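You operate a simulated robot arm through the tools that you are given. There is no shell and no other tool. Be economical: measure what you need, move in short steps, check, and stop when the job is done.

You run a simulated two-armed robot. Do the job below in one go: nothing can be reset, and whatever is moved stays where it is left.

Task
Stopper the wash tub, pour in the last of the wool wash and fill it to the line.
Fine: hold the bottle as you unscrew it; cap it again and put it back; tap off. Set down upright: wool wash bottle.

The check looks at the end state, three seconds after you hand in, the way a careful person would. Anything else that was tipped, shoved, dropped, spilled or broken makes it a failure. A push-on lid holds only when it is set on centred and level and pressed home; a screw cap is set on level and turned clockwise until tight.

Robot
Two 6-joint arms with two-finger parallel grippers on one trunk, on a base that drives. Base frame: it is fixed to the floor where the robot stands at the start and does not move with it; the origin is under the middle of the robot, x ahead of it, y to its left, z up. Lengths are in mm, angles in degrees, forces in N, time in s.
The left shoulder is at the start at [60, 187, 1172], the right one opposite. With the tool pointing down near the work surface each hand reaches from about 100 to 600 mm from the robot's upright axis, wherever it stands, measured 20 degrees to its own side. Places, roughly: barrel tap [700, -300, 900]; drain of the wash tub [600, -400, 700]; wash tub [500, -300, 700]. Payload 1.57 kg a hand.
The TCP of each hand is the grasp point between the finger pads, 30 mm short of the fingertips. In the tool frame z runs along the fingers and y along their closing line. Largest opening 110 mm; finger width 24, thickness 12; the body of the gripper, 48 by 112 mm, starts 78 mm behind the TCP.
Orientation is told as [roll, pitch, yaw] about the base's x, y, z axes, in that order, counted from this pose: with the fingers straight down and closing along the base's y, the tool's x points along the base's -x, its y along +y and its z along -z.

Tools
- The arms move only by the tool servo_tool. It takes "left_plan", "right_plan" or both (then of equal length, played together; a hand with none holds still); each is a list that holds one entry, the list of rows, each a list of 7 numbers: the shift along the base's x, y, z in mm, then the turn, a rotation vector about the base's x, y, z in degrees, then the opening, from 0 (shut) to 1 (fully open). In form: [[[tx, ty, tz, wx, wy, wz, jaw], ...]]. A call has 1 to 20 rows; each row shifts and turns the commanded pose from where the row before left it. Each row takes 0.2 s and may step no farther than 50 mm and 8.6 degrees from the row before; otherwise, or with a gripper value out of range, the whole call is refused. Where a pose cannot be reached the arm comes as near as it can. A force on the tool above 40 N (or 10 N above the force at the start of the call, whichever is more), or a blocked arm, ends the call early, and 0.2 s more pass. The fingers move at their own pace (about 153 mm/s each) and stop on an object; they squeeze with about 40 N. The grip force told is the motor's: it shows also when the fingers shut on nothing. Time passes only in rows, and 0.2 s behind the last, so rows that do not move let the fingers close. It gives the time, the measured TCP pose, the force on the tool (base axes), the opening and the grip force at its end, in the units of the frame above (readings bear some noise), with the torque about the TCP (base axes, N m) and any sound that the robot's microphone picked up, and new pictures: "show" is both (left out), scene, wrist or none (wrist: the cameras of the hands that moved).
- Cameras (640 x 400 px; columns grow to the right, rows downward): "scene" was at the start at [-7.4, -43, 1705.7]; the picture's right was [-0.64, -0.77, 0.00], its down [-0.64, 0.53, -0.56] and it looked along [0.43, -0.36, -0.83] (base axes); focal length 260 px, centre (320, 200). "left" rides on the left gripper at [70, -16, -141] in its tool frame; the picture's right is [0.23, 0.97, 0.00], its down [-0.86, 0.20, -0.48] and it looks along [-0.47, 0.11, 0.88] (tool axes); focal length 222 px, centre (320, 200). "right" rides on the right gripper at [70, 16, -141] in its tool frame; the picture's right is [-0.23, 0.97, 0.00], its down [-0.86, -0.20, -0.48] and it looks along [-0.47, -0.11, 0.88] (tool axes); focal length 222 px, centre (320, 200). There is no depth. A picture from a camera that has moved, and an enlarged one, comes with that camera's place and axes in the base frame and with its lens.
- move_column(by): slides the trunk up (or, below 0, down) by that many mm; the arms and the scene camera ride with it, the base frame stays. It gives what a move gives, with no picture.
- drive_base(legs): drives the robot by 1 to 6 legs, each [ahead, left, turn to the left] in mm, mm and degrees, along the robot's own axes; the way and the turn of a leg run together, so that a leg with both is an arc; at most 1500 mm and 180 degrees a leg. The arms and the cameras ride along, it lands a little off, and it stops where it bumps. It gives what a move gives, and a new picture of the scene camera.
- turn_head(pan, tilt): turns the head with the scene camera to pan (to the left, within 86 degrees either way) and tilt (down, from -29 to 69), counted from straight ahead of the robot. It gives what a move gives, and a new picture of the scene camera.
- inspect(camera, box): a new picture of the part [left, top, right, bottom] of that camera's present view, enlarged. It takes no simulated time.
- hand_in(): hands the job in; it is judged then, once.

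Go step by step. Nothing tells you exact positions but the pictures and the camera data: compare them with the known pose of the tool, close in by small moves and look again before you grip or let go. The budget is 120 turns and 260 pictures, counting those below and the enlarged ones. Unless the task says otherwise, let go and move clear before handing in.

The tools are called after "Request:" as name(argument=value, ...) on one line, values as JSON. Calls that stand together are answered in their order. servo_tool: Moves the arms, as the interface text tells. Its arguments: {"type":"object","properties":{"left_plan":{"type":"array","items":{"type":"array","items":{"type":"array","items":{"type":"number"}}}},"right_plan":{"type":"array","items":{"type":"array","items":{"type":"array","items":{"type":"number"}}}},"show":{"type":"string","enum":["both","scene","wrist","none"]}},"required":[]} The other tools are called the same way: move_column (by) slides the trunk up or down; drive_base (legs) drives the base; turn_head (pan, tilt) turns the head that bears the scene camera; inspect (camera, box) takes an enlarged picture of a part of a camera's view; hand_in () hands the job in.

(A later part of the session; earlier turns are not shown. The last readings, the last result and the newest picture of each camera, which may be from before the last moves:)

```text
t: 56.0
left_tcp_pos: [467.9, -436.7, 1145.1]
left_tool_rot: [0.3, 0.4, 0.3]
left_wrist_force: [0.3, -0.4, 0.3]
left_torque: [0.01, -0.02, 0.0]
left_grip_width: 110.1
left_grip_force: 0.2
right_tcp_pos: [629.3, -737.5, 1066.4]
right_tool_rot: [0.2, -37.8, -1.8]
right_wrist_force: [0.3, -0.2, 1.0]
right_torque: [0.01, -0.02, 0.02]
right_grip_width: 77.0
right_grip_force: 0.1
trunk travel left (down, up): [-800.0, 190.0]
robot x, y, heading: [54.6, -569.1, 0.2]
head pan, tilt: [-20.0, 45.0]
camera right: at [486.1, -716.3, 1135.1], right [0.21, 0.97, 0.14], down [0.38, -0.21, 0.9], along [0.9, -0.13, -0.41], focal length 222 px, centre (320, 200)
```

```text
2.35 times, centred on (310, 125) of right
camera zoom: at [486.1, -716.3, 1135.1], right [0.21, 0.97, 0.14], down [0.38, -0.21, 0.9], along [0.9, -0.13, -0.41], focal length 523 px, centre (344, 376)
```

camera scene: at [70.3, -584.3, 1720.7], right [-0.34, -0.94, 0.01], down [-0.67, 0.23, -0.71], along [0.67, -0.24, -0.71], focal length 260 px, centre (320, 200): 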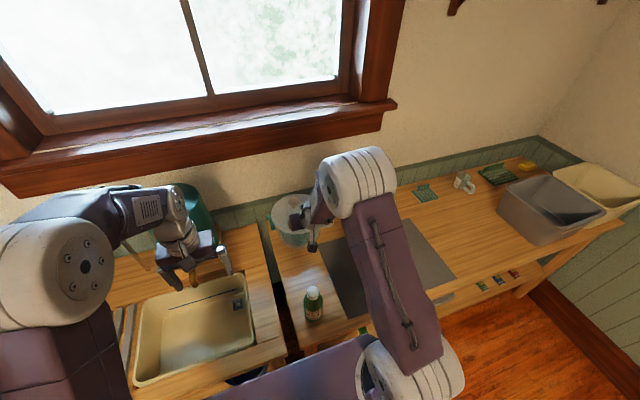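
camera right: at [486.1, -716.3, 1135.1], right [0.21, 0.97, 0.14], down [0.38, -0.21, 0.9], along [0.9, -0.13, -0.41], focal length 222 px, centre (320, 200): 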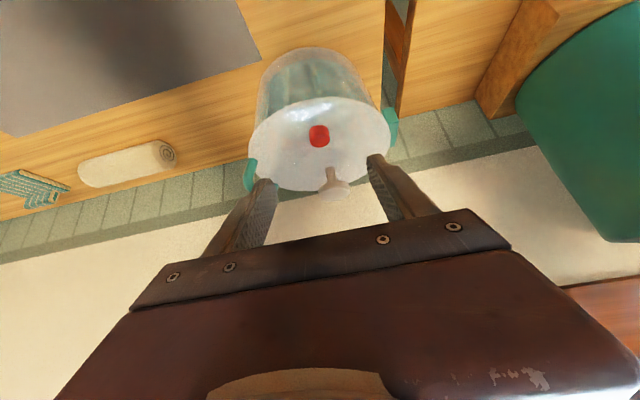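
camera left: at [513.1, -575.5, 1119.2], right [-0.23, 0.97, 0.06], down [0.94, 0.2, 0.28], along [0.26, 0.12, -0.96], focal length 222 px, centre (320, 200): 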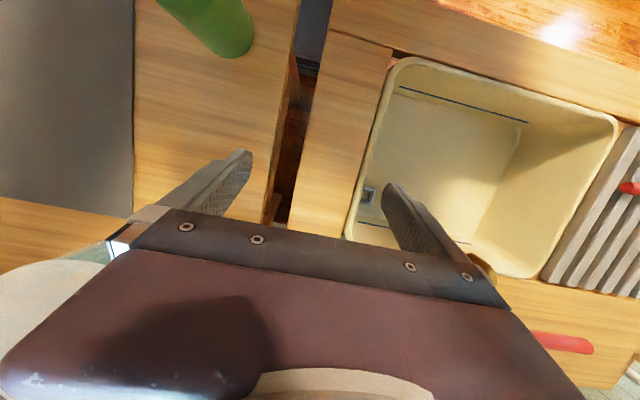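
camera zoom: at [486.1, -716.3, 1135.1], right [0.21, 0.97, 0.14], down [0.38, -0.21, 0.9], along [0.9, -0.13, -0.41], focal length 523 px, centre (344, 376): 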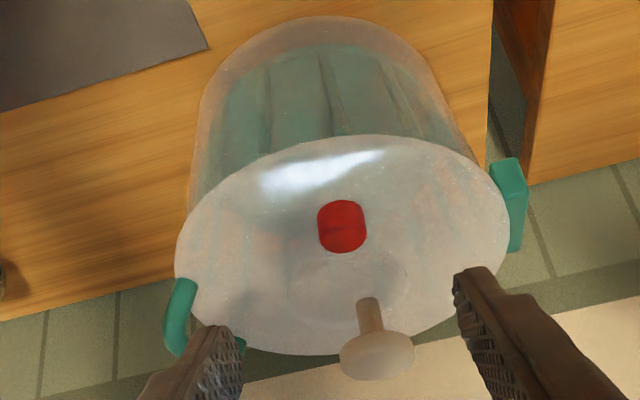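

The pot (it looks like a salad-type spinner with a brake button) stands as before. The stick with a red grip and black end on the slatted drainer could be a handled plug; I'll look closely.

Request:
turn_head(pan=28, tilt=45)

Request:
inspect(camera="left", box=[420, 90, 620, 220])

Request:
inspect(camera="scene", box=[240, 150, 440, 290])

```text
t: 57.1
left_tcp_pos: [468.7, -435.7, 1144.2]
left_tool_rot: [0.3, 0.4, 0.3]
left_wrist_force: [0.8, 0.0, -0.1]
left_torque: [-0.01, -0.03, 0.03]
left_grip_width: 110.1
left_grip_force: 0.1
right_tcp_pos: [629.3, -737.9, 1065.7]
right_tool_rot: [0.2, -37.8, -1.9]
right_wrist_force: [1.0, -0.5, 0.3]
right_torque: [0.03, 0.01, 0.01]
right_grip_width: 77.0
right_grip_force: 0.0
trunk travel left (down, up): [-800.0, 190.0]
robot x, y, heading: [57.3, -569.8, 0.4]
head pan, tilt: [28.0, 45.0]
camera scene: at [65.2, -528.8, 1720.6], right [0.47, -0.88, 0.0], down [-0.62, -0.33, -0.71], along [0.62, 0.33, -0.71], focal length 260 px, centre (320, 200)
```

scene: 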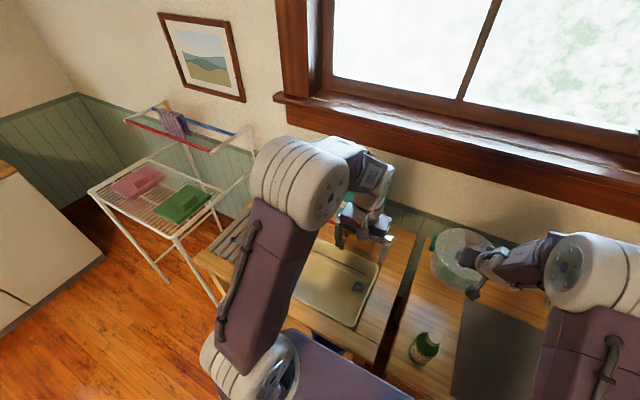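

```text
3.08 times, centred on (520, 155) of left
camera zoom: at [399.1, -453.0, 1285.9], right [-0.23, 0.97, 0.01], down [0.86, 0.2, 0.47], along [0.46, 0.12, -0.88], focal length 684 px, centre (-295, 338)
```

zoom: 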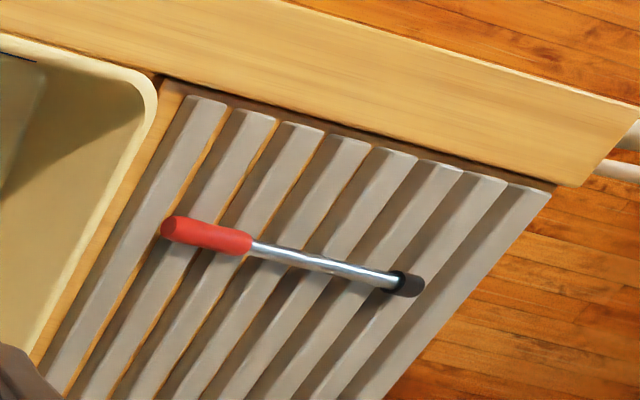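

```text
2.86 times, centred on (340, 220) of scene
camera zoom: at [65.2, -528.8, 1720.6], right [0.47, -0.88, 0.0], down [-0.62, -0.33, -0.71], along [0.62, 0.33, -0.71], focal length 742 px, centre (263, 143)
```

zoom: 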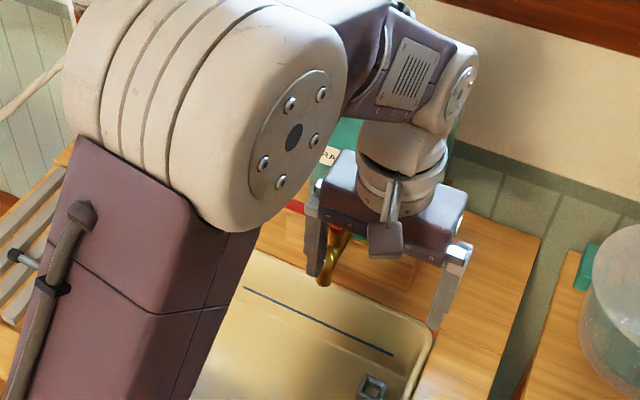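

That is the stopper: red grip, steel stem, black rubber end, lying along y on the slats at about x 479, from y -80 (red) to 116 (black). I'll retract the right hand and drive left so the left arm can work there and at the drain.

Request:
servo_tool(right_plan=[[[-25, 0, 25, 0, 0, 0, 0.7], [-25, 0, 25, 0, 0, 0, 0.7], [-25, 0, 25, 0, 0, 0, 0.7], [-25, 0, 25, 0, 7, 0, 0.7], [-25, 0, 15, 0, 7, 0, 0.7], [-20, 0, 0, 0, 7, 0, 0.7], [-20, 0, 0, 0, 7, 0, 0.7], [-20, 0, 0, 0, 7, 0, 0.7]]], show="none")

Request:
drive_base(legs=[[0, 215, 0]])

Request:
inspect(camera="left", box=[0, 0, 640, 400])

```text
t: 58.9
left_tcp_pos: [468.6, -434.5, 1143.0]
left_tool_rot: [0.2, 0.3, 0.3]
left_wrist_force: [0.1, -0.2, -0.7]
left_torque: [0.02, 0.02, 0.02]
left_grip_width: 110.1
left_grip_force: 0.0
right_tcp_pos: [516.7, -761.0, 1151.0]
right_tool_rot: [-5.6, -23.8, -1.6]
right_wrist_force: [-1.1, 0.6, -0.7]
right_torque: [-0.02, -0.01, -0.01]
right_grip_width: 77.0
right_grip_force: 0.0
right hand out of reach, approached as far as the arm can: row 4, 5, 6, 7
trunk travel left (down, up): [-800.0, 190.0]
robot x, y, heading: [54.9, -570.3, 0.3]
head pan, tilt: [28.0, 45.0]
```

```text
t: 60.6
left_tcp_pos: [469.8, -224.6, 1143.8]
left_tool_rot: [0.5, 0.4, 0.1]
left_wrist_force: [0.3, -0.5, 0.5]
left_torque: [0.04, -0.03, 0.02]
left_grip_width: 110.0
left_grip_force: 0.0
right_tcp_pos: [515.2, -550.8, 1149.4]
right_tool_rot: [-5.4, -23.9, -1.9]
right_wrist_force: [0.1, 0.0, 1.1]
right_torque: [0.02, 0.02, -0.02]
right_grip_width: 76.9
right_grip_force: 0.1
trunk travel left (down, up): [-800.0, 190.0]
robot x, y, heading: [53.9, -355.7, -0.1]
head pan, tilt: [28.0, 45.0]
camera scene: at [65.0, -316.3, 1720.6], right [0.47, -0.88, 0.0], down [-0.62, -0.33, -0.71], along [0.62, 0.33, -0.71], focal length 260 px, centre (320, 200)
```

scene: 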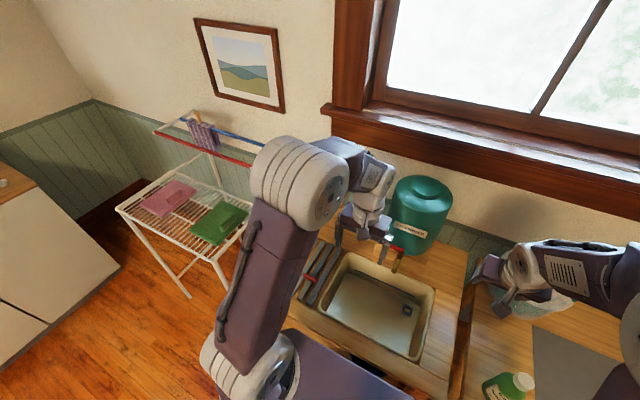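

```text
1.00 times, centred on (320, 200) of left (not enlarged: the box is as wide or as high as the picture)
camera zoom: at [399.2, -241.3, 1286.1], right [-0.23, 0.97, 0.01], down [0.86, 0.2, 0.47], along [0.46, 0.11, -0.88], focal length 222 px, centre (320, 200)
```

zoom: 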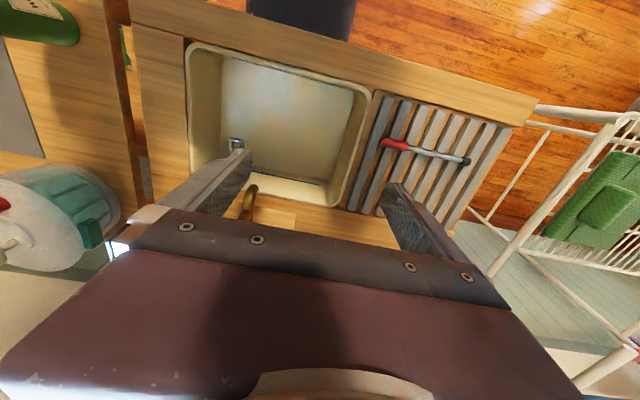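

I'll yaw the left hand by -90° while moving towards the stick, staying high.

Request:
servo_tool(left_plan=[[[0, 8, -5, 0, 0, -8, 0.6], [0, 8, -5, 0, 0, -8, 0.6], [0, 8, -5, 0, 0, -8, 0.6], [0, 8, -5, 0, 0, -8, 0.6], [0, 8, -5, 0, 0, -8, 0.6], [0, 8, -5, 0, 0, -8, 0.6], [0, 8, -5, 0, 0, -8, 0.6], [0, 8, -5, 0, 0, -8, 0.6], [0, 8, -5, 0, 0, -8, 0.6], [0, 8, -5, 0, 0, -8, 0.6], [0, 8, -5, 0, 0, -8, 0.6], [0, 0, 0, 0, 0, -2, 0.6]]], show="wrist")

```text
t: 63.2
left_tcp_pos: [468.1, -134.4, 1088.4]
left_tool_rot: [0.2, 0.4, -90.0]
left_wrist_force: [0.7, 0.5, -0.1]
left_torque: [-0.01, 0.03, 0.04]
left_grip_width: 65.9
left_grip_force: 0.1
right_tcp_pos: [515.6, -547.4, 1149.9]
right_tool_rot: [-5.5, -23.9, -1.9]
right_wrist_force: [0.2, -0.5, 0.3]
right_torque: [0.01, -0.01, 0.0]
right_grip_width: 76.9
right_grip_force: 0.1
trunk travel left (down, up): [-800.0, 190.0]
robot x, y, heading: [54.6, -352.7, 0.2]
head pan, tilt: [28.0, 45.0]
camera left: at [450.0, -65.9, 1230.9], right [0.97, 0.23, 0.01], down [0.2, -0.86, 0.47], along [0.11, -0.46, -0.88], focal length 222 px, centre (320, 200)
```

left: 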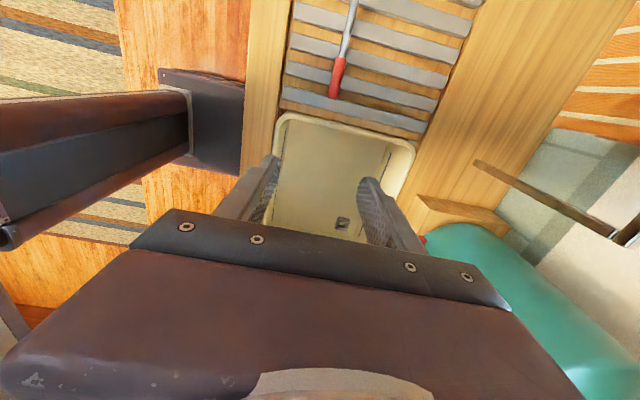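

Yaw done. Now tilt by 45° and come to a pre-grasp point above the red grip.

Request:
servo_tool(left_plan=[[[2, 12, -25, 7.5, 0, 0, 0.6], [2, 12, -25, 7.5, 0, 0, 0.6], [2, 12, -25, 7.5, 0, 0, 0.6], [2, 12, -25, 7.5, 0, 0, 0.6], [2, 12, -25, 7.5, 0, 0, 0.6], [1, 12, -25, 7.5, 0, 0, 0.6]]], show="wrist")

Request:
inspect(camera="left", box=[220, 60, 460, 240])

```text
t: 64.6
left_tcp_pos: [479.8, -62.1, 940.3]
left_tool_rot: [0.2, 45.6, -89.8]
left_wrist_force: [0.6, 0.3, -0.8]
left_torque: [0.03, -0.02, -0.01]
left_grip_width: 66.0
left_grip_force: 0.1
right_tcp_pos: [514.8, -548.3, 1150.4]
right_tool_rot: [-5.6, -23.9, -1.9]
right_wrist_force: [0.6, -0.6, 0.1]
right_torque: [-0.03, 0.0, -0.02]
right_grip_width: 76.8
right_grip_force: 0.1
trunk travel left (down, up): [-800.0, 190.0]
robot x, y, heading: [53.5, -352.9, 0.2]
head pan, tilt: [28.0, 45.0]
camera left: at [463.0, -114.8, 1089.0], right [0.97, 0.16, 0.17], down [0.2, -0.94, -0.27], along [0.11, 0.3, -0.95], focal length 222 px, centre (320, 200)
```

left: 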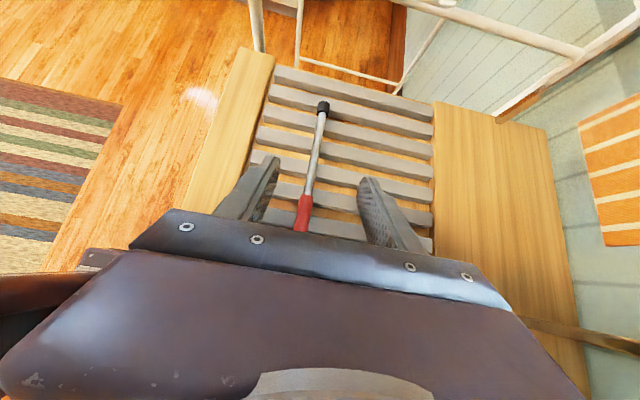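

```text
2.22 times, centred on (340, 150) of left
camera zoom: at [463.0, -114.8, 1089.0], right [0.97, 0.16, 0.17], down [0.2, -0.94, -0.27], along [0.11, 0.3, -0.95], focal length 494 px, centre (276, 311)
```

zoom: 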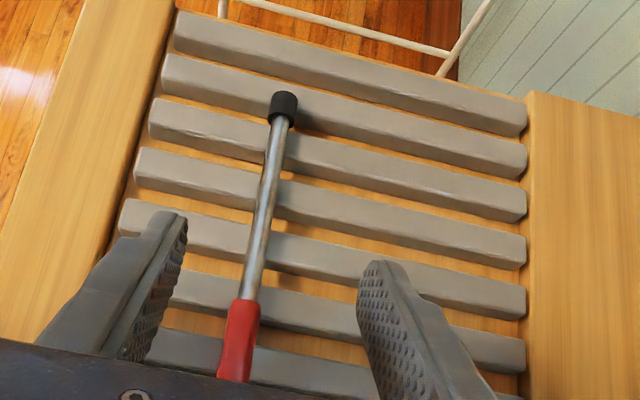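

The red grip spans y -73 to -29 at x≈476. I'll lower the hand until the tips are about 30 mm above it and check the depth.

Request:
servo_tool(left_plan=[[[-2, 0, -22, 0, 0, 0, 0.5], [-2, 0, -22, 0, 0, 0, 0.5], [0, 0, -21, 0, 0, 0, 0.5]]], show="none")

Request:
inspect(camera="left", box=[220, 60, 460, 240])

Request:
inspect(camera="scene", box=[260, 180, 440, 320])

```text
t: 65.4
left_tcp_pos: [476.6, -62.4, 877.5]
left_tool_rot: [0.4, 45.4, -89.9]
left_wrist_force: [0.4, 0.2, -0.9]
left_torque: [0.01, -0.04, -0.01]
left_grip_width: 54.9
left_grip_force: 0.0
right_tcp_pos: [514.6, -547.2, 1150.5]
right_tool_rot: [-5.7, -23.9, -1.8]
right_wrist_force: [0.0, 0.0, 0.2]
right_torque: [0.01, 0.0, 0.0]
right_grip_width: 77.1
right_grip_force: 0.0
trunk travel left (down, up): [-800.0, 190.0]
robot x, y, heading: [53.8, -352.7, -0.0]
head pan, tilt: [28.0, 45.0]
```

```text
2.22 times, centred on (340, 150) of left
camera zoom: at [458.3, -114.5, 1026.2], right [0.97, 0.16, 0.17], down [0.2, -0.94, -0.27], along [0.11, 0.3, -0.95], focal length 494 px, centre (276, 311)
```

zoom: 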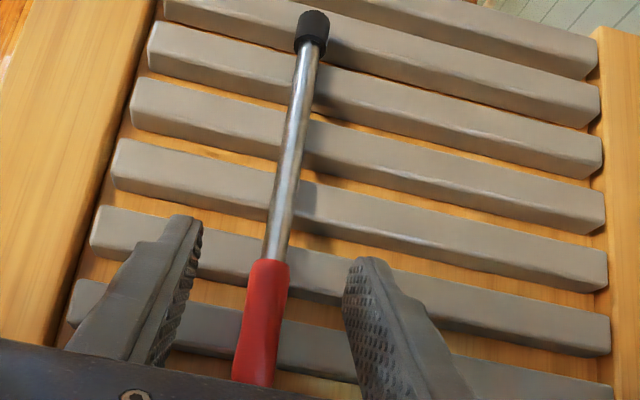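

```text
2.86 times, centred on (350, 250) of scene
camera zoom: at [65.0, -313.2, 1720.6], right [0.47, -0.88, 0.0], down [-0.62, -0.33, -0.71], along [0.62, 0.33, -0.71], focal length 742 px, centre (234, 57)
```

zoom: 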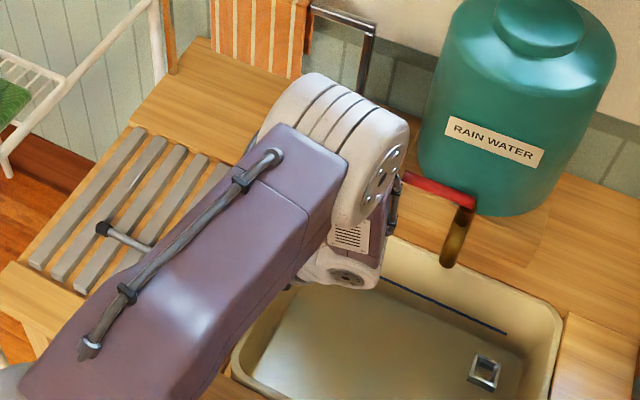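

Depth check gives a stick height of about 823. I'll go down to tip height 824, then close.

Request:
servo_tool(left_plan=[[[-1, 0, -12, 0, 0, 0, 0.5], [0, 0, -12, 0, 0, 0, 0.5], [0, 0, -6, 0, 0, 0, 0.5], [0, 0, -2, 0, 0, 0, 0.5]]], show="none")

Request:
inspect(camera="left", box=[220, 60, 460, 240])

```text
t: 66.4
left_tcp_pos: [474.0, -61.7, 843.0]
left_tool_rot: [0.3, 45.3, -90.0]
left_wrist_force: [-0.5, -1.2, 0.7]
left_torque: [-0.01, 0.02, -0.01]
left_grip_width: 54.8
left_grip_force: 0.2
right_tcp_pos: [516.2, -547.0, 1151.0]
right_tool_rot: [-5.6, -24.0, -1.9]
right_wrist_force: [-0.2, -0.6, 0.0]
right_torque: [-0.03, 0.01, 0.01]
right_grip_width: 77.1
right_grip_force: 0.1
trunk travel left (down, up): [-800.0, 190.0]
robot x, y, heading: [52.5, -350.1, -0.0]
head pan, tilt: [28.0, 45.0]
```

```text
2.22 times, centred on (340, 150) of left
camera zoom: at [456.2, -114.6, 991.6], right [0.97, 0.16, 0.17], down [0.2, -0.94, -0.27], along [0.11, 0.3, -0.95], focal length 494 px, centre (276, 311)
```

zoom: 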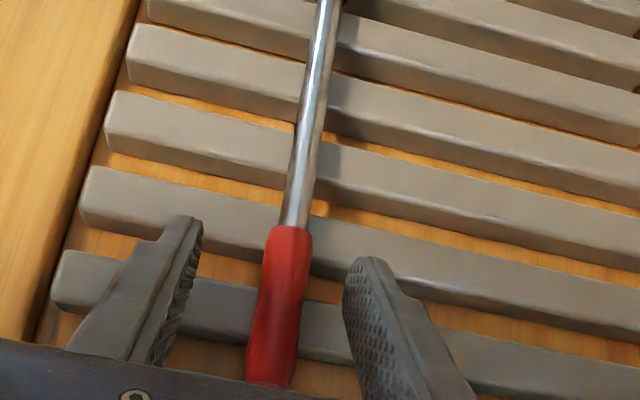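

The tips flank the red grip. Closing.

Request:
servo_tool(left_plan=[[[0, 0, 0, 0, 0, 0, 0.35], [0, 0, 0, 0, 0, 0, 0.2], [0, 0, 0, 0, 0, 0, 0.05], [0, 0, 0, 0, 0, 0, 0.05]]], show="none")

Request:
inspect(camera="left", box=[220, 60, 460, 240])

```text
t: 67.4
left_tcp_pos: [473.8, -64.0, 842.1]
left_tool_rot: [0.2, 45.4, -90.1]
left_wrist_force: [-0.2, 0.4, 0.3]
left_torque: [-0.01, -0.01, 0.04]
left_grip_width: 17.5
left_grip_force: 32.1
right_tcp_pos: [515.2, -547.3, 1150.3]
right_tool_rot: [-5.7, -23.9, -1.8]
right_wrist_force: [-0.6, 1.0, 0.2]
right_torque: [0.0, 0.04, 0.0]
right_grip_width: 76.9
right_grip_force: 0.1
trunk travel left (down, up): [-800.0, 190.0]
robot x, y, heading: [55.5, -352.7, 0.2]
head pan, tilt: [28.0, 45.0]
```

```text
2.22 times, centred on (340, 150) of left
camera zoom: at [456.2, -114.5, 991.8], right [0.97, 0.16, 0.17], down [0.2, -0.94, -0.27], along [0.11, 0.3, -0.95], focal length 494 px, centre (276, 311)
```

zoom: 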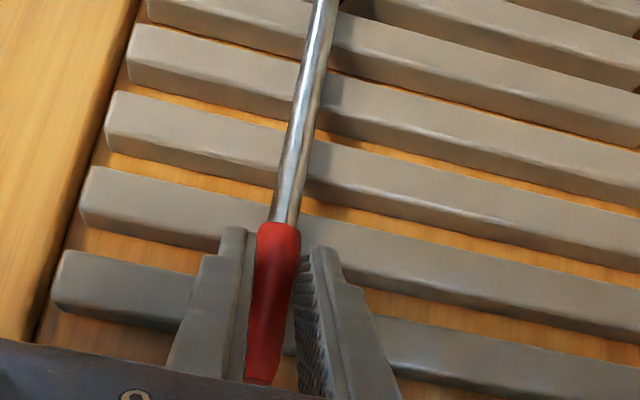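

Gripped (17.5 mm). Lift straight up.

Request:
servo_tool(left_plan=[[[0, 0, 10, 0, 0, 0, 0.05], [0, 0, 30, 0, 0, 0, 0.05], [0, -5, 40, 0, 0, 0, 0.05], [0, -10, 45, 0, 0, 0, 0.05], [0, -10, 45, 0, 0, 0, 0.05], [0, -10, 40, 0, 0, 0, 0.05]]], show="wrist")

```text
t: 68.8
left_tcp_pos: [476.8, -97.3, 1055.6]
left_tool_rot: [0.3, 45.4, -90.0]
left_wrist_force: [-0.1, -0.5, 0.3]
left_torque: [0.02, 0.0, 0.02]
left_grip_width: 5.2
left_grip_force: 0.0
right_tcp_pos: [515.0, -548.7, 1150.5]
right_tool_rot: [-5.6, -24.0, -1.9]
right_wrist_force: [0.4, 0.2, 0.5]
right_torque: [-0.03, -0.01, 0.0]
right_grip_width: 77.0
right_grip_force: 0.1
trunk travel left (down, up): [-800.0, 190.0]
robot x, y, heading: [54.6, -354.1, -0.0]
head pan, tilt: [28.0, 45.0]
camera left: at [458.9, -150.0, 1203.7], right [0.97, 0.16, 0.17], down [0.2, -0.94, -0.27], along [0.11, 0.3, -0.95], focal length 222 px, centre (320, 200)
```

left: 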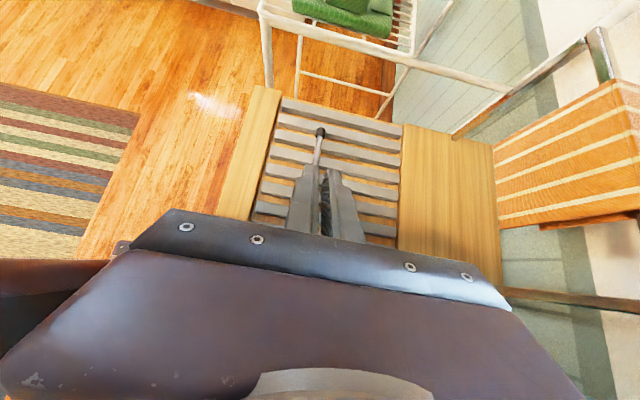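

The stick slipped out near the start. I'll look at where it lies now.

Request:
servo_tool(left_plan=[[[0, -10, 0, 0, 0, 0, 0.5], [0, 0, 0, 0, 0, 0, 0.5]]], show="none")

Request:
inspect(camera="left", box=[220, 80, 420, 240])

```text
t: 69.4
left_tcp_pos: [477.5, -108.3, 1053.3]
left_tool_rot: [0.4, 45.5, -90.0]
left_wrist_force: [-0.2, 0.2, 0.7]
left_torque: [-0.01, 0.02, 0.0]
left_grip_width: 54.8
left_grip_force: 0.1
right_tcp_pos: [514.5, -548.1, 1150.2]
right_tool_rot: [-5.6, -24.0, -1.9]
right_wrist_force: [0.1, -0.2, 0.4]
right_torque: [-0.04, 0.01, -0.01]
right_grip_width: 77.3
right_grip_force: 0.1
trunk travel left (down, up): [-800.0, 190.0]
robot x, y, heading: [53.5, -358.2, 0.1]
head pan, tilt: [28.0, 45.0]
```

```text
2.50 times, centred on (320, 160) of left
camera zoom: at [459.5, -159.0, 1202.2], right [0.97, 0.16, 0.17], down [0.2, -0.94, -0.27], along [0.11, 0.3, -0.95], focal length 555 px, centre (320, 300)
```

zoom: 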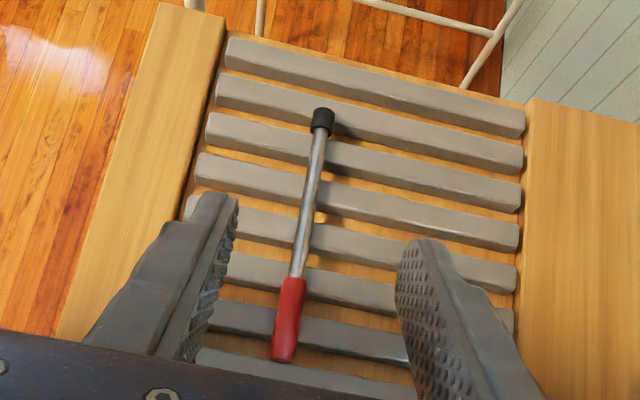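

It lies nearly where it was; my grip was too shallow. I'll go back down about 8 mm deeper, watching for slat contact.

Request:
servo_tool(left_plan=[[[1, 10, -45, 0, 0, 0, 0.5], [1, 10, -45, 0, 0, 0, 0.5], [1, 10, -45, 0, 0, 0, 0.5], [1, 10, -45, 0, 0, 0, 0.5], [1, 2, -22, 0, 0, 0, 0.5], [0, 0, -6, 0, 0, 0, 0.5], [0, 0, -3, 0, 0, 0, 0.5], [0, 0, -3, 0, 0, 0, 0.5], [0, 0, 0, 0, 0, 0, 0.5]]], show="none")

Request:
inspect(camera="left", box=[220, 60, 460, 240])

```text
t: 71.4
left_tcp_pos: [481.3, -65.2, 837.4]
left_tool_rot: [0.4, 45.4, -90.0]
left_wrist_force: [-0.4, -0.6, -0.8]
left_torque: [0.0, 0.03, -0.01]
left_grip_width: 55.3
left_grip_force: 0.0
right_tcp_pos: [515.2, -547.2, 1150.6]
right_tool_rot: [-5.7, -24.0, -2.0]
right_wrist_force: [0.4, 0.5, 1.1]
right_torque: [0.02, 0.01, 0.04]
right_grip_width: 77.0
right_grip_force: 0.1
trunk travel left (down, up): [-800.0, 190.0]
robot x, y, heading: [54.8, -352.3, -0.2]
head pan, tilt: [28.0, 45.0]
```

```text
2.22 times, centred on (340, 150) of left
camera zoom: at [463.1, -117.0, 986.3], right [0.97, 0.16, 0.17], down [0.2, -0.94, -0.27], along [0.11, 0.3, -0.95], focal length 494 px, centre (276, 311)
```

zoom: 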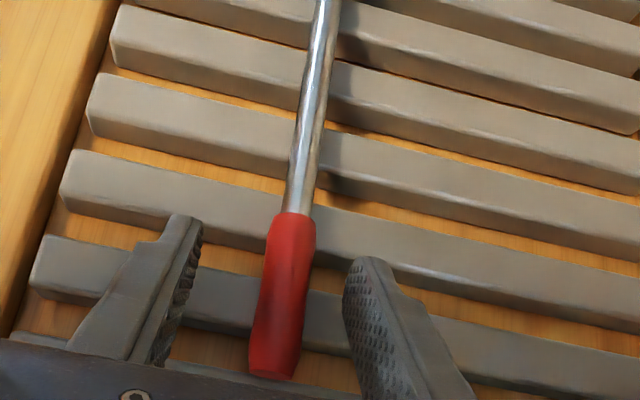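

No contact yet; lower 6 mm more.

Request:
servo_tool(left_plan=[[[0, 0, -2, 0, 0, 0, 0.5], [0, 0, -2, 0, 0, 0, 0.5], [0, 0, -2, 0, 0, 0, 0.5], [0, 0, 0, 0, 0, 0, 0.5]]], show="none")

```text
t: 72.4
left_tcp_pos: [480.5, -67.0, 836.2]
left_tool_rot: [0.4, 46.2, -89.9]
left_wrist_force: [-2.1, -1.9, 20.7]
left_torque: [0.23, 0.67, 0.09]
left_grip_width: 56.7
left_grip_force: 0.7
right_tcp_pos: [514.5, -549.8, 1149.7]
right_tool_rot: [-5.4, -24.0, -1.9]
right_wrist_force: [0.7, 0.3, -0.4]
right_torque: [0.04, 0.02, -0.02]
right_grip_width: 77.0
right_grip_force: 0.0
trunk travel left (down, up): [-800.0, 190.0]
robot x, y, heading: [56.8, -355.0, -0.3]
head pan, tilt: [28.0, 45.0]
stopped in row 4 (left hand): the force on the tool passed its limit at 41 N (the readings are from after the stop); the commanded pose is now the measured one
```

The fingertips touch the slats at this height, so the 45° tilt limits the grip depth. I'll raise, reduce the tilt to about 22°, and grip deeper.

Request:
servo_tool(left_plan=[[[0, 0, 10, 0, 0, 0, 0.5], [0, 0, 10, -7.5, 0, 0, 0.5], [0, 2, 5, -7.5, 0, 0, 0.5], [1, 3, 0, -7.5, 0, 0, 0.5], [0, 0, -8, 0, 0, 0, 0.5], [0, 0, -5, 0, 0, 0, 0.5]]], show="none")

Request:
inspect(camera="left", box=[220, 60, 460, 240])

```text
t: 73.8
left_tcp_pos: [483.1, -60.2, 845.6]
left_tool_rot: [0.4, 23.3, -90.0]
left_wrist_force: [-0.2, -0.9, 0.4]
left_torque: [-0.02, 0.02, 0.0]
left_grip_width: 55.1
left_grip_force: 0.1
right_tcp_pos: [515.2, -547.2, 1150.9]
right_tool_rot: [-5.5, -23.9, -1.9]
right_wrist_force: [0.1, -0.5, 0.0]
right_torque: [0.0, 0.02, -0.04]
right_grip_width: 77.1
right_grip_force: 0.1
trunk travel left (down, up): [-800.0, 190.0]
robot x, y, heading: [54.7, -352.0, 0.2]
head pan, tilt: [28.0, 45.0]
```

```text
2.22 times, centred on (340, 150) of left
camera zoom: at [465.4, -51.0, 1003.3], right [0.97, 0.21, 0.1], down [0.2, -0.98, 0.1], along [0.11, -0.08, -0.99], focal length 494 px, centre (276, 311)
```

zoom: 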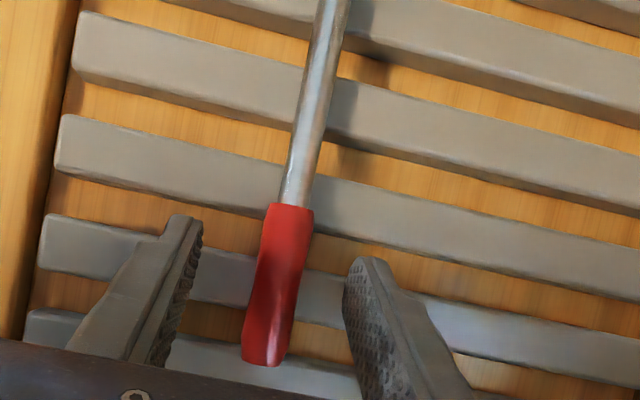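

Lower 5 mm and close.

Request:
servo_tool(left_plan=[[[0, 0, -3, 0, 0, 0, 0.5], [0, 0, -2, 0, 0, 0, 0.5], [0, 0, 0, 0, 0, 0, 0.3], [0, 0, 0, 0, 0, 0, 0.1], [0, 0, 0, 0, 0, 0, 0.0], [0, 0, 0, 0, 0, 0, 0.0]]], show="none")

Request:
servo_tool(left_plan=[[[0, 0, 10, 0, 0, 0, 0], [0, 0, 20, 0, 0, 0, 0], [0, 0, 30, 0, 0, 0, 0]]], show="wrist")

```text
t: 75.2
left_tcp_pos: [482.1, -59.8, 840.1]
left_tool_rot: [0.3, 23.5, -90.0]
left_wrist_force: [0.2, 0.5, -1.4]
left_torque: [-0.05, -0.01, 0.03]
left_grip_width: 17.4
left_grip_force: 32.4
right_tcp_pos: [515.6, -546.8, 1150.8]
right_tool_rot: [-5.6, -23.9, -1.8]
right_wrist_force: [0.3, 0.3, -0.1]
right_torque: [0.0, -0.02, -0.01]
right_grip_width: 77.1
right_grip_force: 0.0
trunk travel left (down, up): [-800.0, 190.0]
robot x, y, heading: [56.1, -355.4, -0.1]
head pan, tilt: [28.0, 45.0]
```

```text
t: 76.0
left_tcp_pos: [481.2, -59.0, 900.1]
left_tool_rot: [0.3, 23.4, -90.1]
left_wrist_force: [0.4, 0.1, -0.1]
left_torque: [-0.04, 0.01, -0.05]
left_grip_width: 17.2
left_grip_force: 31.7
right_tcp_pos: [514.0, -547.4, 1150.3]
right_tool_rot: [-5.7, -24.1, -1.8]
right_wrist_force: [-1.7, -0.2, 0.7]
right_torque: [-0.01, 0.01, 0.0]
right_grip_width: 77.0
right_grip_force: 0.0
trunk travel left (down, up): [-800.0, 190.0]
robot x, y, heading: [55.3, -354.8, -0.1]
head pan, tilt: [28.0, 45.0]
camera left: at [463.3, -50.3, 1058.3], right [0.97, 0.21, 0.1], down [0.2, -0.98, 0.1], along [0.11, -0.08, -0.99], focal length 222 px, centre (320, 200)
```

left: 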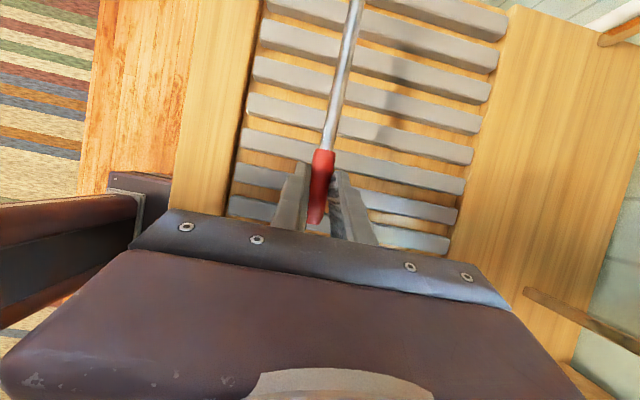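

The stopper is held and lifted. Next raise and rotate it by -90° about x so that the black end points down, moving the right hand aside.

Request:
servo_tool(left_plan=[[[0, -5, 45, 0, 0, 0, 0], [5, -5, 45, 0, 0, 0, 0], [5, -5, 45, 0, 0, 0, 0], [5, -5, 40, 0, 0, 0, 0], [5, -5, 0, -8, 0, 0, 0], [5, -5, 0, -8, 0, 0, 0], [5, -5, 0, -8, 0, 0, 0], [5, -5, 0, -8, 0, 0, 0], [5, -5, 0, -8, 0, 0, 0], [5, -5, 0, -8, 0, 0, 0]]], right_plan=[[[0, -12, 0, 0, 0, 0, 0.7], [0, -12, 0, 0, 0, 0, 0.7], [0, -12, 0, 0, 0, 0, 0.7], [0, -12, 0, 0, 0, 0, 0.7], [0, -12, 0, 0, 0, 0, 0.7], [0, -12, 0, 0, 0, 0, 0.7], [0, -12, 0, 0, 0, 0, 0.7], [0, -12, 0, 0, 0, 0, 0.7], [0, -12, 0, 0, 0, 0, 0.7], [0, -12, 0, 0, 0, 0, 0.7]]], show="scene")

```text
t: 78.2
left_tcp_pos: [527.4, -108.3, 1074.8]
left_tool_rot: [0.4, -24.7, -90.0]
left_wrist_force: [0.2, -0.2, -0.2]
left_torque: [-0.03, 0.01, -0.03]
left_grip_width: 17.2
left_grip_force: 32.6
right_tcp_pos: [515.3, -666.6, 1151.0]
right_tool_rot: [-5.7, -24.0, -1.9]
right_wrist_force: [-0.2, -0.1, 0.2]
right_torque: [-0.03, 0.0, 0.0]
right_grip_width: 77.0
right_grip_force: 0.1
trunk travel left (down, up): [-800.0, 190.0]
robot x, y, heading: [58.8, -353.4, 0.0]
head pan, tilt: [28.0, 45.0]
camera scene: at [65.5, -312.5, 1720.6], right [0.47, -0.88, 0.0], down [-0.62, -0.33, -0.71], along [0.62, 0.33, -0.71], focal length 260 px, centre (320, 200)
```

scene: 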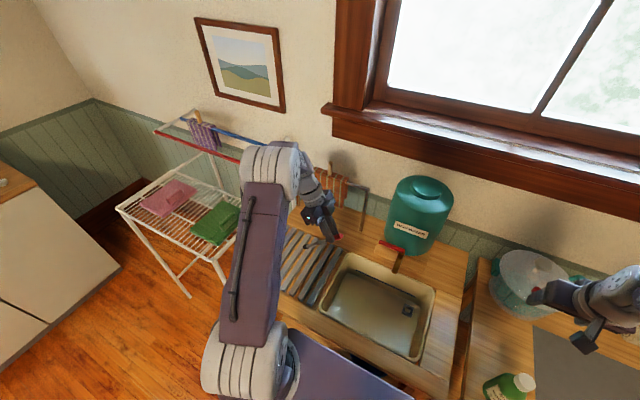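

Continue the rotation (another 42°).

Request:
servo_tool(left_plan=[[[0, -10, 0, -8, 0, 0, 0], [0, -10, 0, -8, 0, 0, 0], [0, -10, 0, -8, 0, 0, 0], [0, -10, 0, -8, 0, 0, 0], [0, -10, 0, -8, 0, 0, 0], [0, -5, 0, -2, 0, 0, 0], [0, -12, 0, 0, 0, 8, 0], [0, -12, 0, 0, 0, 8, 0], [0, -12, 0, 0, 0, 8, 0], [0, -12, 0, 0, 0, 8, 0]]], show="both")

```text
t: 80.4
left_tcp_pos: [525.8, -213.7, 1077.4]
left_tool_rot: [0.4, -66.5, -58.0]
left_wrist_force: [-0.4, 0.8, 0.3]
left_torque: [0.02, 0.02, -0.06]
left_grip_width: 17.1
left_grip_force: 32.4
right_tcp_pos: [514.6, -667.6, 1150.5]
right_tool_rot: [-5.5, -24.0, -2.0]
right_wrist_force: [-1.2, 0.1, 0.3]
right_torque: [0.0, 0.01, 0.0]
right_grip_width: 76.8
right_grip_force: 0.0
trunk travel left (down, up): [-800.0, 190.0]
robot x, y, heading: [54.4, -353.7, -0.0]
head pan, tilt: [28.0, 45.0]
camera scene: at [64.3, -314.4, 1720.6], right [0.47, -0.88, 0.0], down [-0.62, -0.33, -0.71], along [0.62, 0.33, -0.71], focal length 260 px, centre (320, 200)
camera left: at [427.8, -90.1, 1068.4], right [0.77, 0.6, -0.21], down [0.11, 0.19, 0.98], along [0.62, -0.78, 0.08], focal length 222 px, centre (320, 200)
```

scene: 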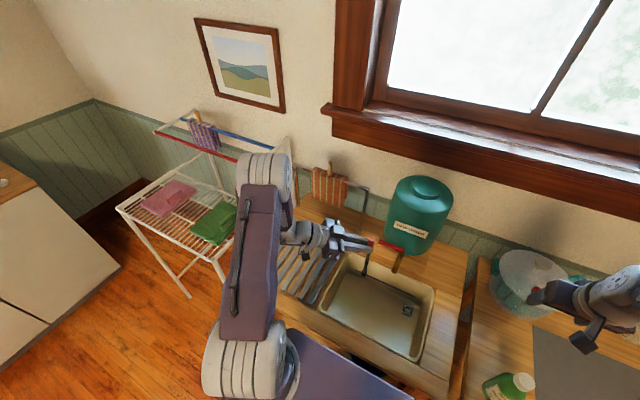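
left: 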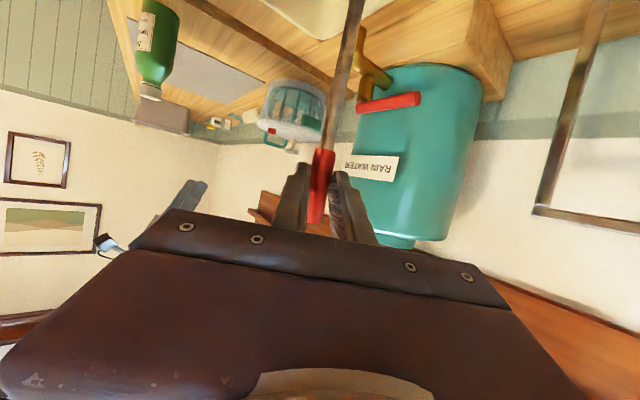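

The rod is vertical in the grip. Triangulation puts the drain at about (607, -424, 670) and the tap spout near (610, -325, 880). I'll finish the yaw and move to y -424 while keeping x low to pass the spout.

Request:
servo_tool(left_plan=[[[0, -27, 0, 0, 0, 8, 0], [0, -27, 0, 0, 0, 8, 0], [0, -27, 0, 0, 0, 8, 0], [0, -27, 0, 0, 0, 8, 0], [0, -27, 0, 0, 0, 8, 0], [0, -27, 0, 0, 0, 8, 0], [0, -27, 0, 0, 0, 8, 0], [0, -22, 0, 0, 0, 2, 0]]], show="both")

```text
t: 82.2
left_tcp_pos: [623.3, -296.1, 1155.6]
left_tool_rot: [-4.6, -65.8, -16.9]
left_wrist_force: [-0.2, -0.5, -0.1]
left_torque: [-0.01, -0.02, 0.02]
left_grip_width: 17.3
left_grip_force: 32.3
left hand out of reach, approached as far as the arm can: row 1, 2, 3, 4, 5, 6, 7, 8
right_tcp_pos: [515.8, -667.2, 1151.6]
right_tool_rot: [-5.5, -23.8, -1.9]
right_wrist_force: [0.1, -0.6, 0.2]
right_torque: [0.0, 0.01, -0.01]
right_grip_width: 77.0
right_grip_force: 0.0
trunk travel left (down, up): [-800.0, 190.0]
robot x, y, heading: [56.4, -352.0, -0.0]
head pan, tilt: [28.0, 45.0]
camera scene: at [65.1, -313.2, 1720.6], right [0.47, -0.88, 0.0], down [-0.62, -0.33, -0.71], along [0.62, 0.33, -0.71], focal length 260 px, centre (320, 200)
camera left: at [469.7, -255.1, 1150.4], right [0.26, 0.93, -0.24], down [0.0, 0.25, 0.97], along [0.97, -0.25, 0.06], focal length 222 px, centre (320, 200)
```

scene: 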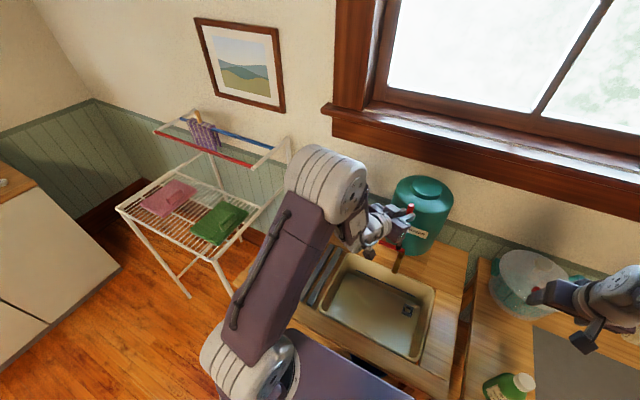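
left: 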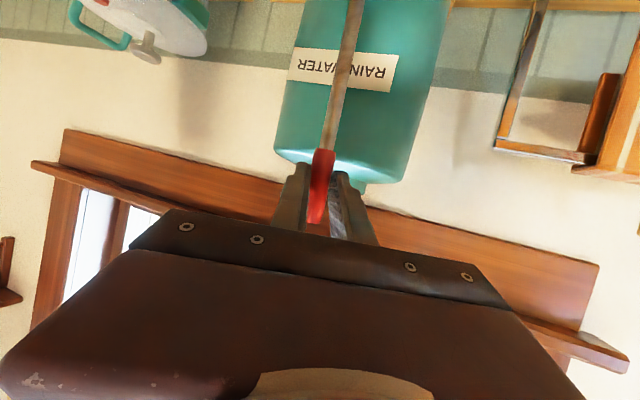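

The arm can't hold that pose so close to its shoulder. I'll raise the right hand, back the base up 130 mm and lower the trunk a bit, so the left arm works more extended.

Request:
servo_tool(right_plan=[[[0, 0, 25, 0, 0, 0, 0.7], [0, 0, 25, 0, 0, 0, 0.7], [0, 0, 25, 0, 0, 0, 0.7], [0, 0, 25, 0, 0, 0, 0.7], [0, 0, 25, 0, 0, 0, 0.7]]], show="none")

Request:
drive_base(legs=[[-135, 0, 0]])

Request:
move_column(by=-120)

```text
t: 83.4
left_tcp_pos: [623.6, -296.9, 1156.4]
left_tool_rot: [-4.7, -65.9, -17.0]
left_wrist_force: [0.7, 0.3, 0.1]
left_torque: [0.02, -0.02, -0.02]
left_grip_width: 17.4
left_grip_force: 32.2
right_tcp_pos: [516.5, -665.5, 1275.6]
right_tool_rot: [-5.7, -24.0, -2.0]
right_wrist_force: [-0.1, -0.3, 0.8]
right_torque: [0.01, 0.03, -0.03]
right_grip_width: 77.0
right_grip_force: 0.0
trunk travel left (down, up): [-800.0, 190.0]
robot x, y, heading: [52.9, -354.7, -0.1]
head pan, tilt: [28.0, 45.0]
```

```text
t: 84.7
left_tcp_pos: [493.3, -294.0, 1154.9]
left_tool_rot: [-4.7, -65.9, -16.6]
left_wrist_force: [-0.5, 0.0, 0.2]
left_torque: [-0.01, 0.01, 0.01]
left_grip_width: 17.3
left_grip_force: 32.5
right_tcp_pos: [387.4, -664.0, 1274.0]
right_tool_rot: [-5.6, -23.8, -1.7]
right_wrist_force: [0.2, 0.5, -0.3]
right_torque: [-0.01, 0.04, -0.01]
right_grip_width: 76.9
right_grip_force: 0.0
trunk travel left (down, up): [-800.0, 190.0]
robot x, y, heading: [-78.5, -353.7, 0.3]
head pan, tilt: [28.0, 45.0]
camera scene: at [-64.4, -313.4, 1720.5], right [0.47, -0.88, 0.0], down [-0.62, -0.33, -0.71], along [0.62, 0.33, -0.71], focal length 260 px, centre (320, 200)
```

scene: 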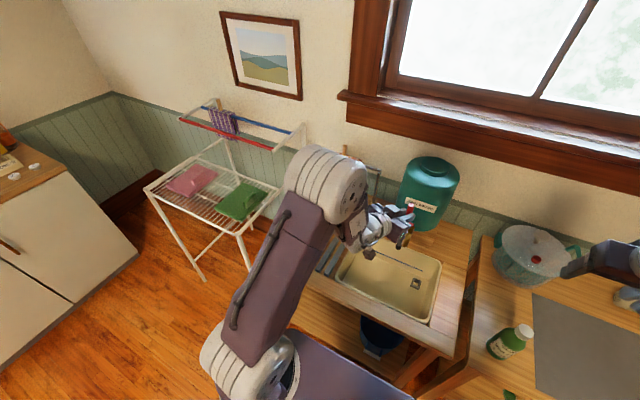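

```text
t: 86.2
left_tcp_pos: [490.8, -294.7, 1036.0]
left_tool_rot: [-4.5, -65.8, -16.7]
left_wrist_force: [-0.7, 0.4, -0.1]
left_torque: [0.01, 0.0, -0.06]
left_grip_width: 17.3
left_grip_force: 32.3
right_tcp_pos: [385.4, -664.5, 1154.6]
right_tool_rot: [-5.6, -23.9, -1.7]
right_wrist_force: [-0.1, -1.0, 0.2]
right_torque: [-0.05, 0.01, 0.01]
right_grip_width: 76.8
right_grip_force: 0.0
trunk travel left (down, up): [-680.0, 310.0]
robot x, y, heading: [-79.9, -352.4, 0.3]
head pan, tilt: [28.0, 45.0]
```

Now finish orienting the hand and move to y -424 with x kept low.

Request:
servo_tool(left_plan=[[[8, -22, 0, 0, 0, 8.3, 0], [8, -22, 0, 0, 0, 8.3, 0], [8, -22, 0, 2, 0, 4.5, 0], [8, -22, 0, 0, 0, 0, 0], [8, -22, 0, 0, 0, 0, 0], [8, -20, 0, 0, 0, 0, 0]]], show="both")

```text
t: 87.6
left_tcp_pos: [549.8, -249.2, 1040.5]
left_tool_rot: [1.4, -65.5, -16.4]
left_wrist_force: [-0.3, -0.4, -0.4]
left_torque: [0.04, 0.01, 0.01]
left_grip_width: 17.3
left_grip_force: 31.9
left hand out of reach, approached as far as the arm can: row 1, 2, 3, 4, 5, 6
right_tcp_pos: [386.2, -664.2, 1154.7]
right_tool_rot: [-5.6, -24.0, -1.7]
right_wrist_force: [-0.6, 0.2, 0.2]
right_torque: [0.0, 0.01, -0.01]
right_grip_width: 77.1
right_grip_force: 0.0
trunk travel left (down, up): [-680.0, 310.0]
robot x, y, heading: [-81.3, -351.6, 0.1]
head pan, tilt: [28.0, 45.0]
camera scene: at [-66.8, -313.3, 1600.6], right [0.47, -0.88, 0.0], down [-0.62, -0.33, -0.71], along [0.62, 0.33, -0.71], focal length 260 px, centre (320, 200)
camera left: at [392.5, -223.3, 1037.0], right [0.17, 0.97, -0.2], down [-0.03, 0.2, 0.98], along [0.99, -0.16, 0.06], focal length 222 px, centre (320, 200)
```

scene: 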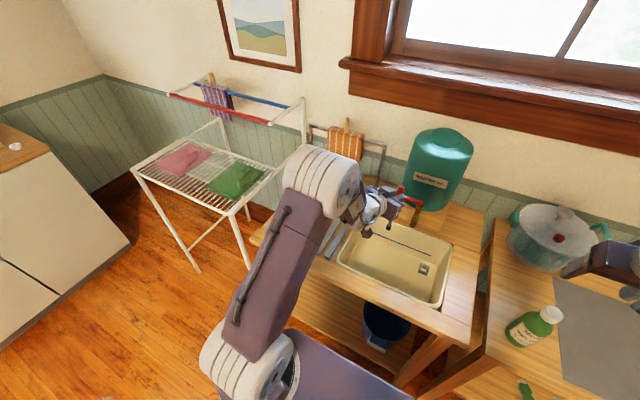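
left: 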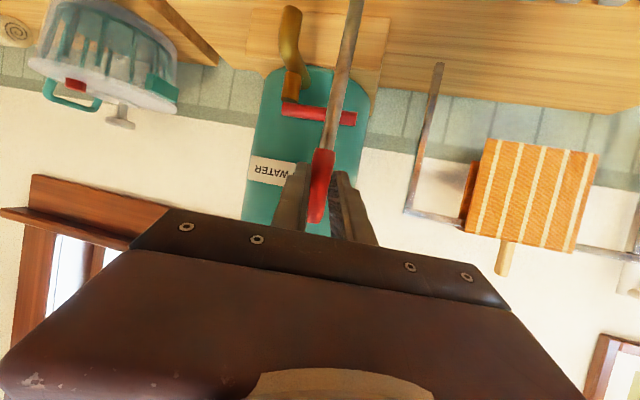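

A wrist singularity blocks that (tool in line with the forearm). I'll relocate the base to the right so the tool points across at about -25° azimuth, away from the singularity: back, right, forward.

Request:
drive_base(legs=[[-70, 0, 0], [0, -250, 0], [70, 0, 0]])

Request:
servo_tool(left_plan=[[[0, 0, 0, 0, 0, -8, 0]]], show="both")

```text
t: 90.7
left_tcp_pos: [548.0, -493.6, 1042.8]
left_tool_rot: [1.4, -65.5, -16.4]
left_wrist_force: [-0.1, -0.5, -0.6]
left_torque: [0.0, 0.0, 0.03]
left_grip_width: 17.1
left_grip_force: 32.1
right_tcp_pos: [384.7, -908.7, 1155.2]
right_tool_rot: [-5.6, -24.0, -1.5]
right_wrist_force: [0.0, 0.4, 0.8]
right_torque: [0.0, -0.02, 0.0]
right_grip_width: 76.9
right_grip_force: 0.1
trunk travel left (down, up): [-680.0, 310.0]
robot x, y, heading: [-77.7, -599.5, 0.4]
head pan, tilt: [28.0, 45.0]
camera scene: at [-69.1, -559.3, 1600.6], right [0.48, -0.88, 0.0], down [-0.62, -0.34, -0.71], along [0.62, 0.34, -0.71], focal length 260 px, centre (320, 200)
```

scene: 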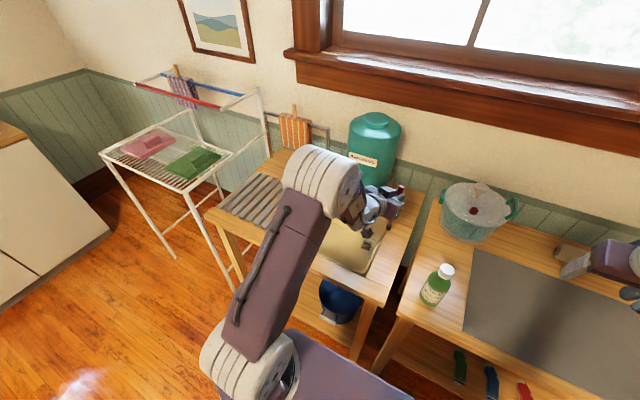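

```text
t: 91.0
left_tcp_pos: [546.8, -491.0, 1042.4]
left_tool_rot: [1.2, -65.7, -24.2]
left_wrist_force: [-0.9, 0.2, 0.5]
left_torque: [0.03, 0.03, 0.02]
left_grip_width: 17.2
left_grip_force: 32.1
right_tcp_pos: [384.1, -907.4, 1156.7]
right_tool_rot: [-5.7, -24.0, -1.5]
right_wrist_force: [-0.4, 0.4, 0.0]
right_torque: [-0.05, -0.04, -0.03]
right_grip_width: 77.0
right_grip_force: 0.0
trunk travel left (down, up): [-680.0, 310.0]
robot x, y, heading: [-78.7, -600.6, 0.6]
head pan, tilt: [28.0, 45.0]
camera scene: at [-70.5, -556.9, 1600.6], right [0.48, -0.88, 0.0], down [-0.62, -0.34, -0.71], along [0.62, 0.34, -0.71], focal length 260 px, centre (320, 200)
camera left: at [395.0, -444.1, 1037.2], right [0.3, 0.93, -0.2], down [0.0, 0.21, 0.98], along [0.95, -0.29, 0.06], focal length 222 px, centre (320, 200)
```

scene: 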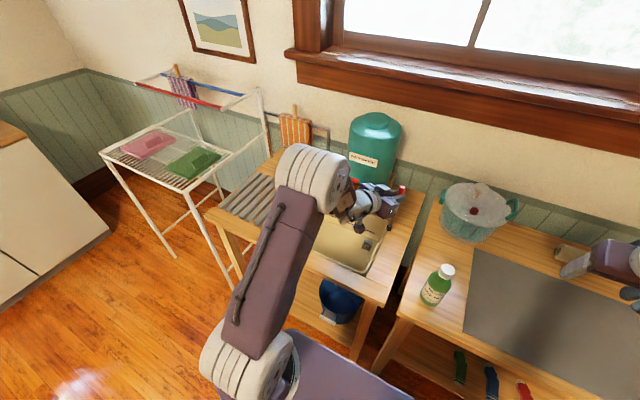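
left: 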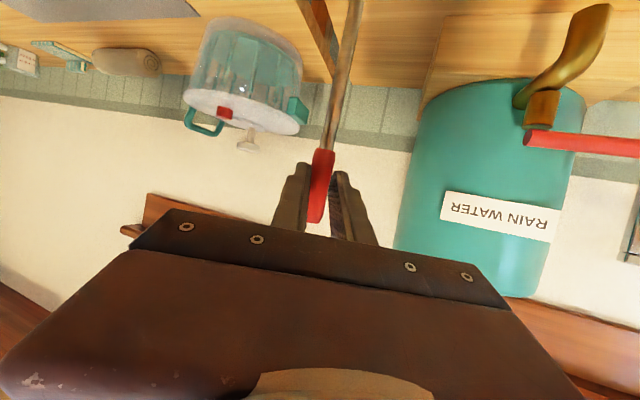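

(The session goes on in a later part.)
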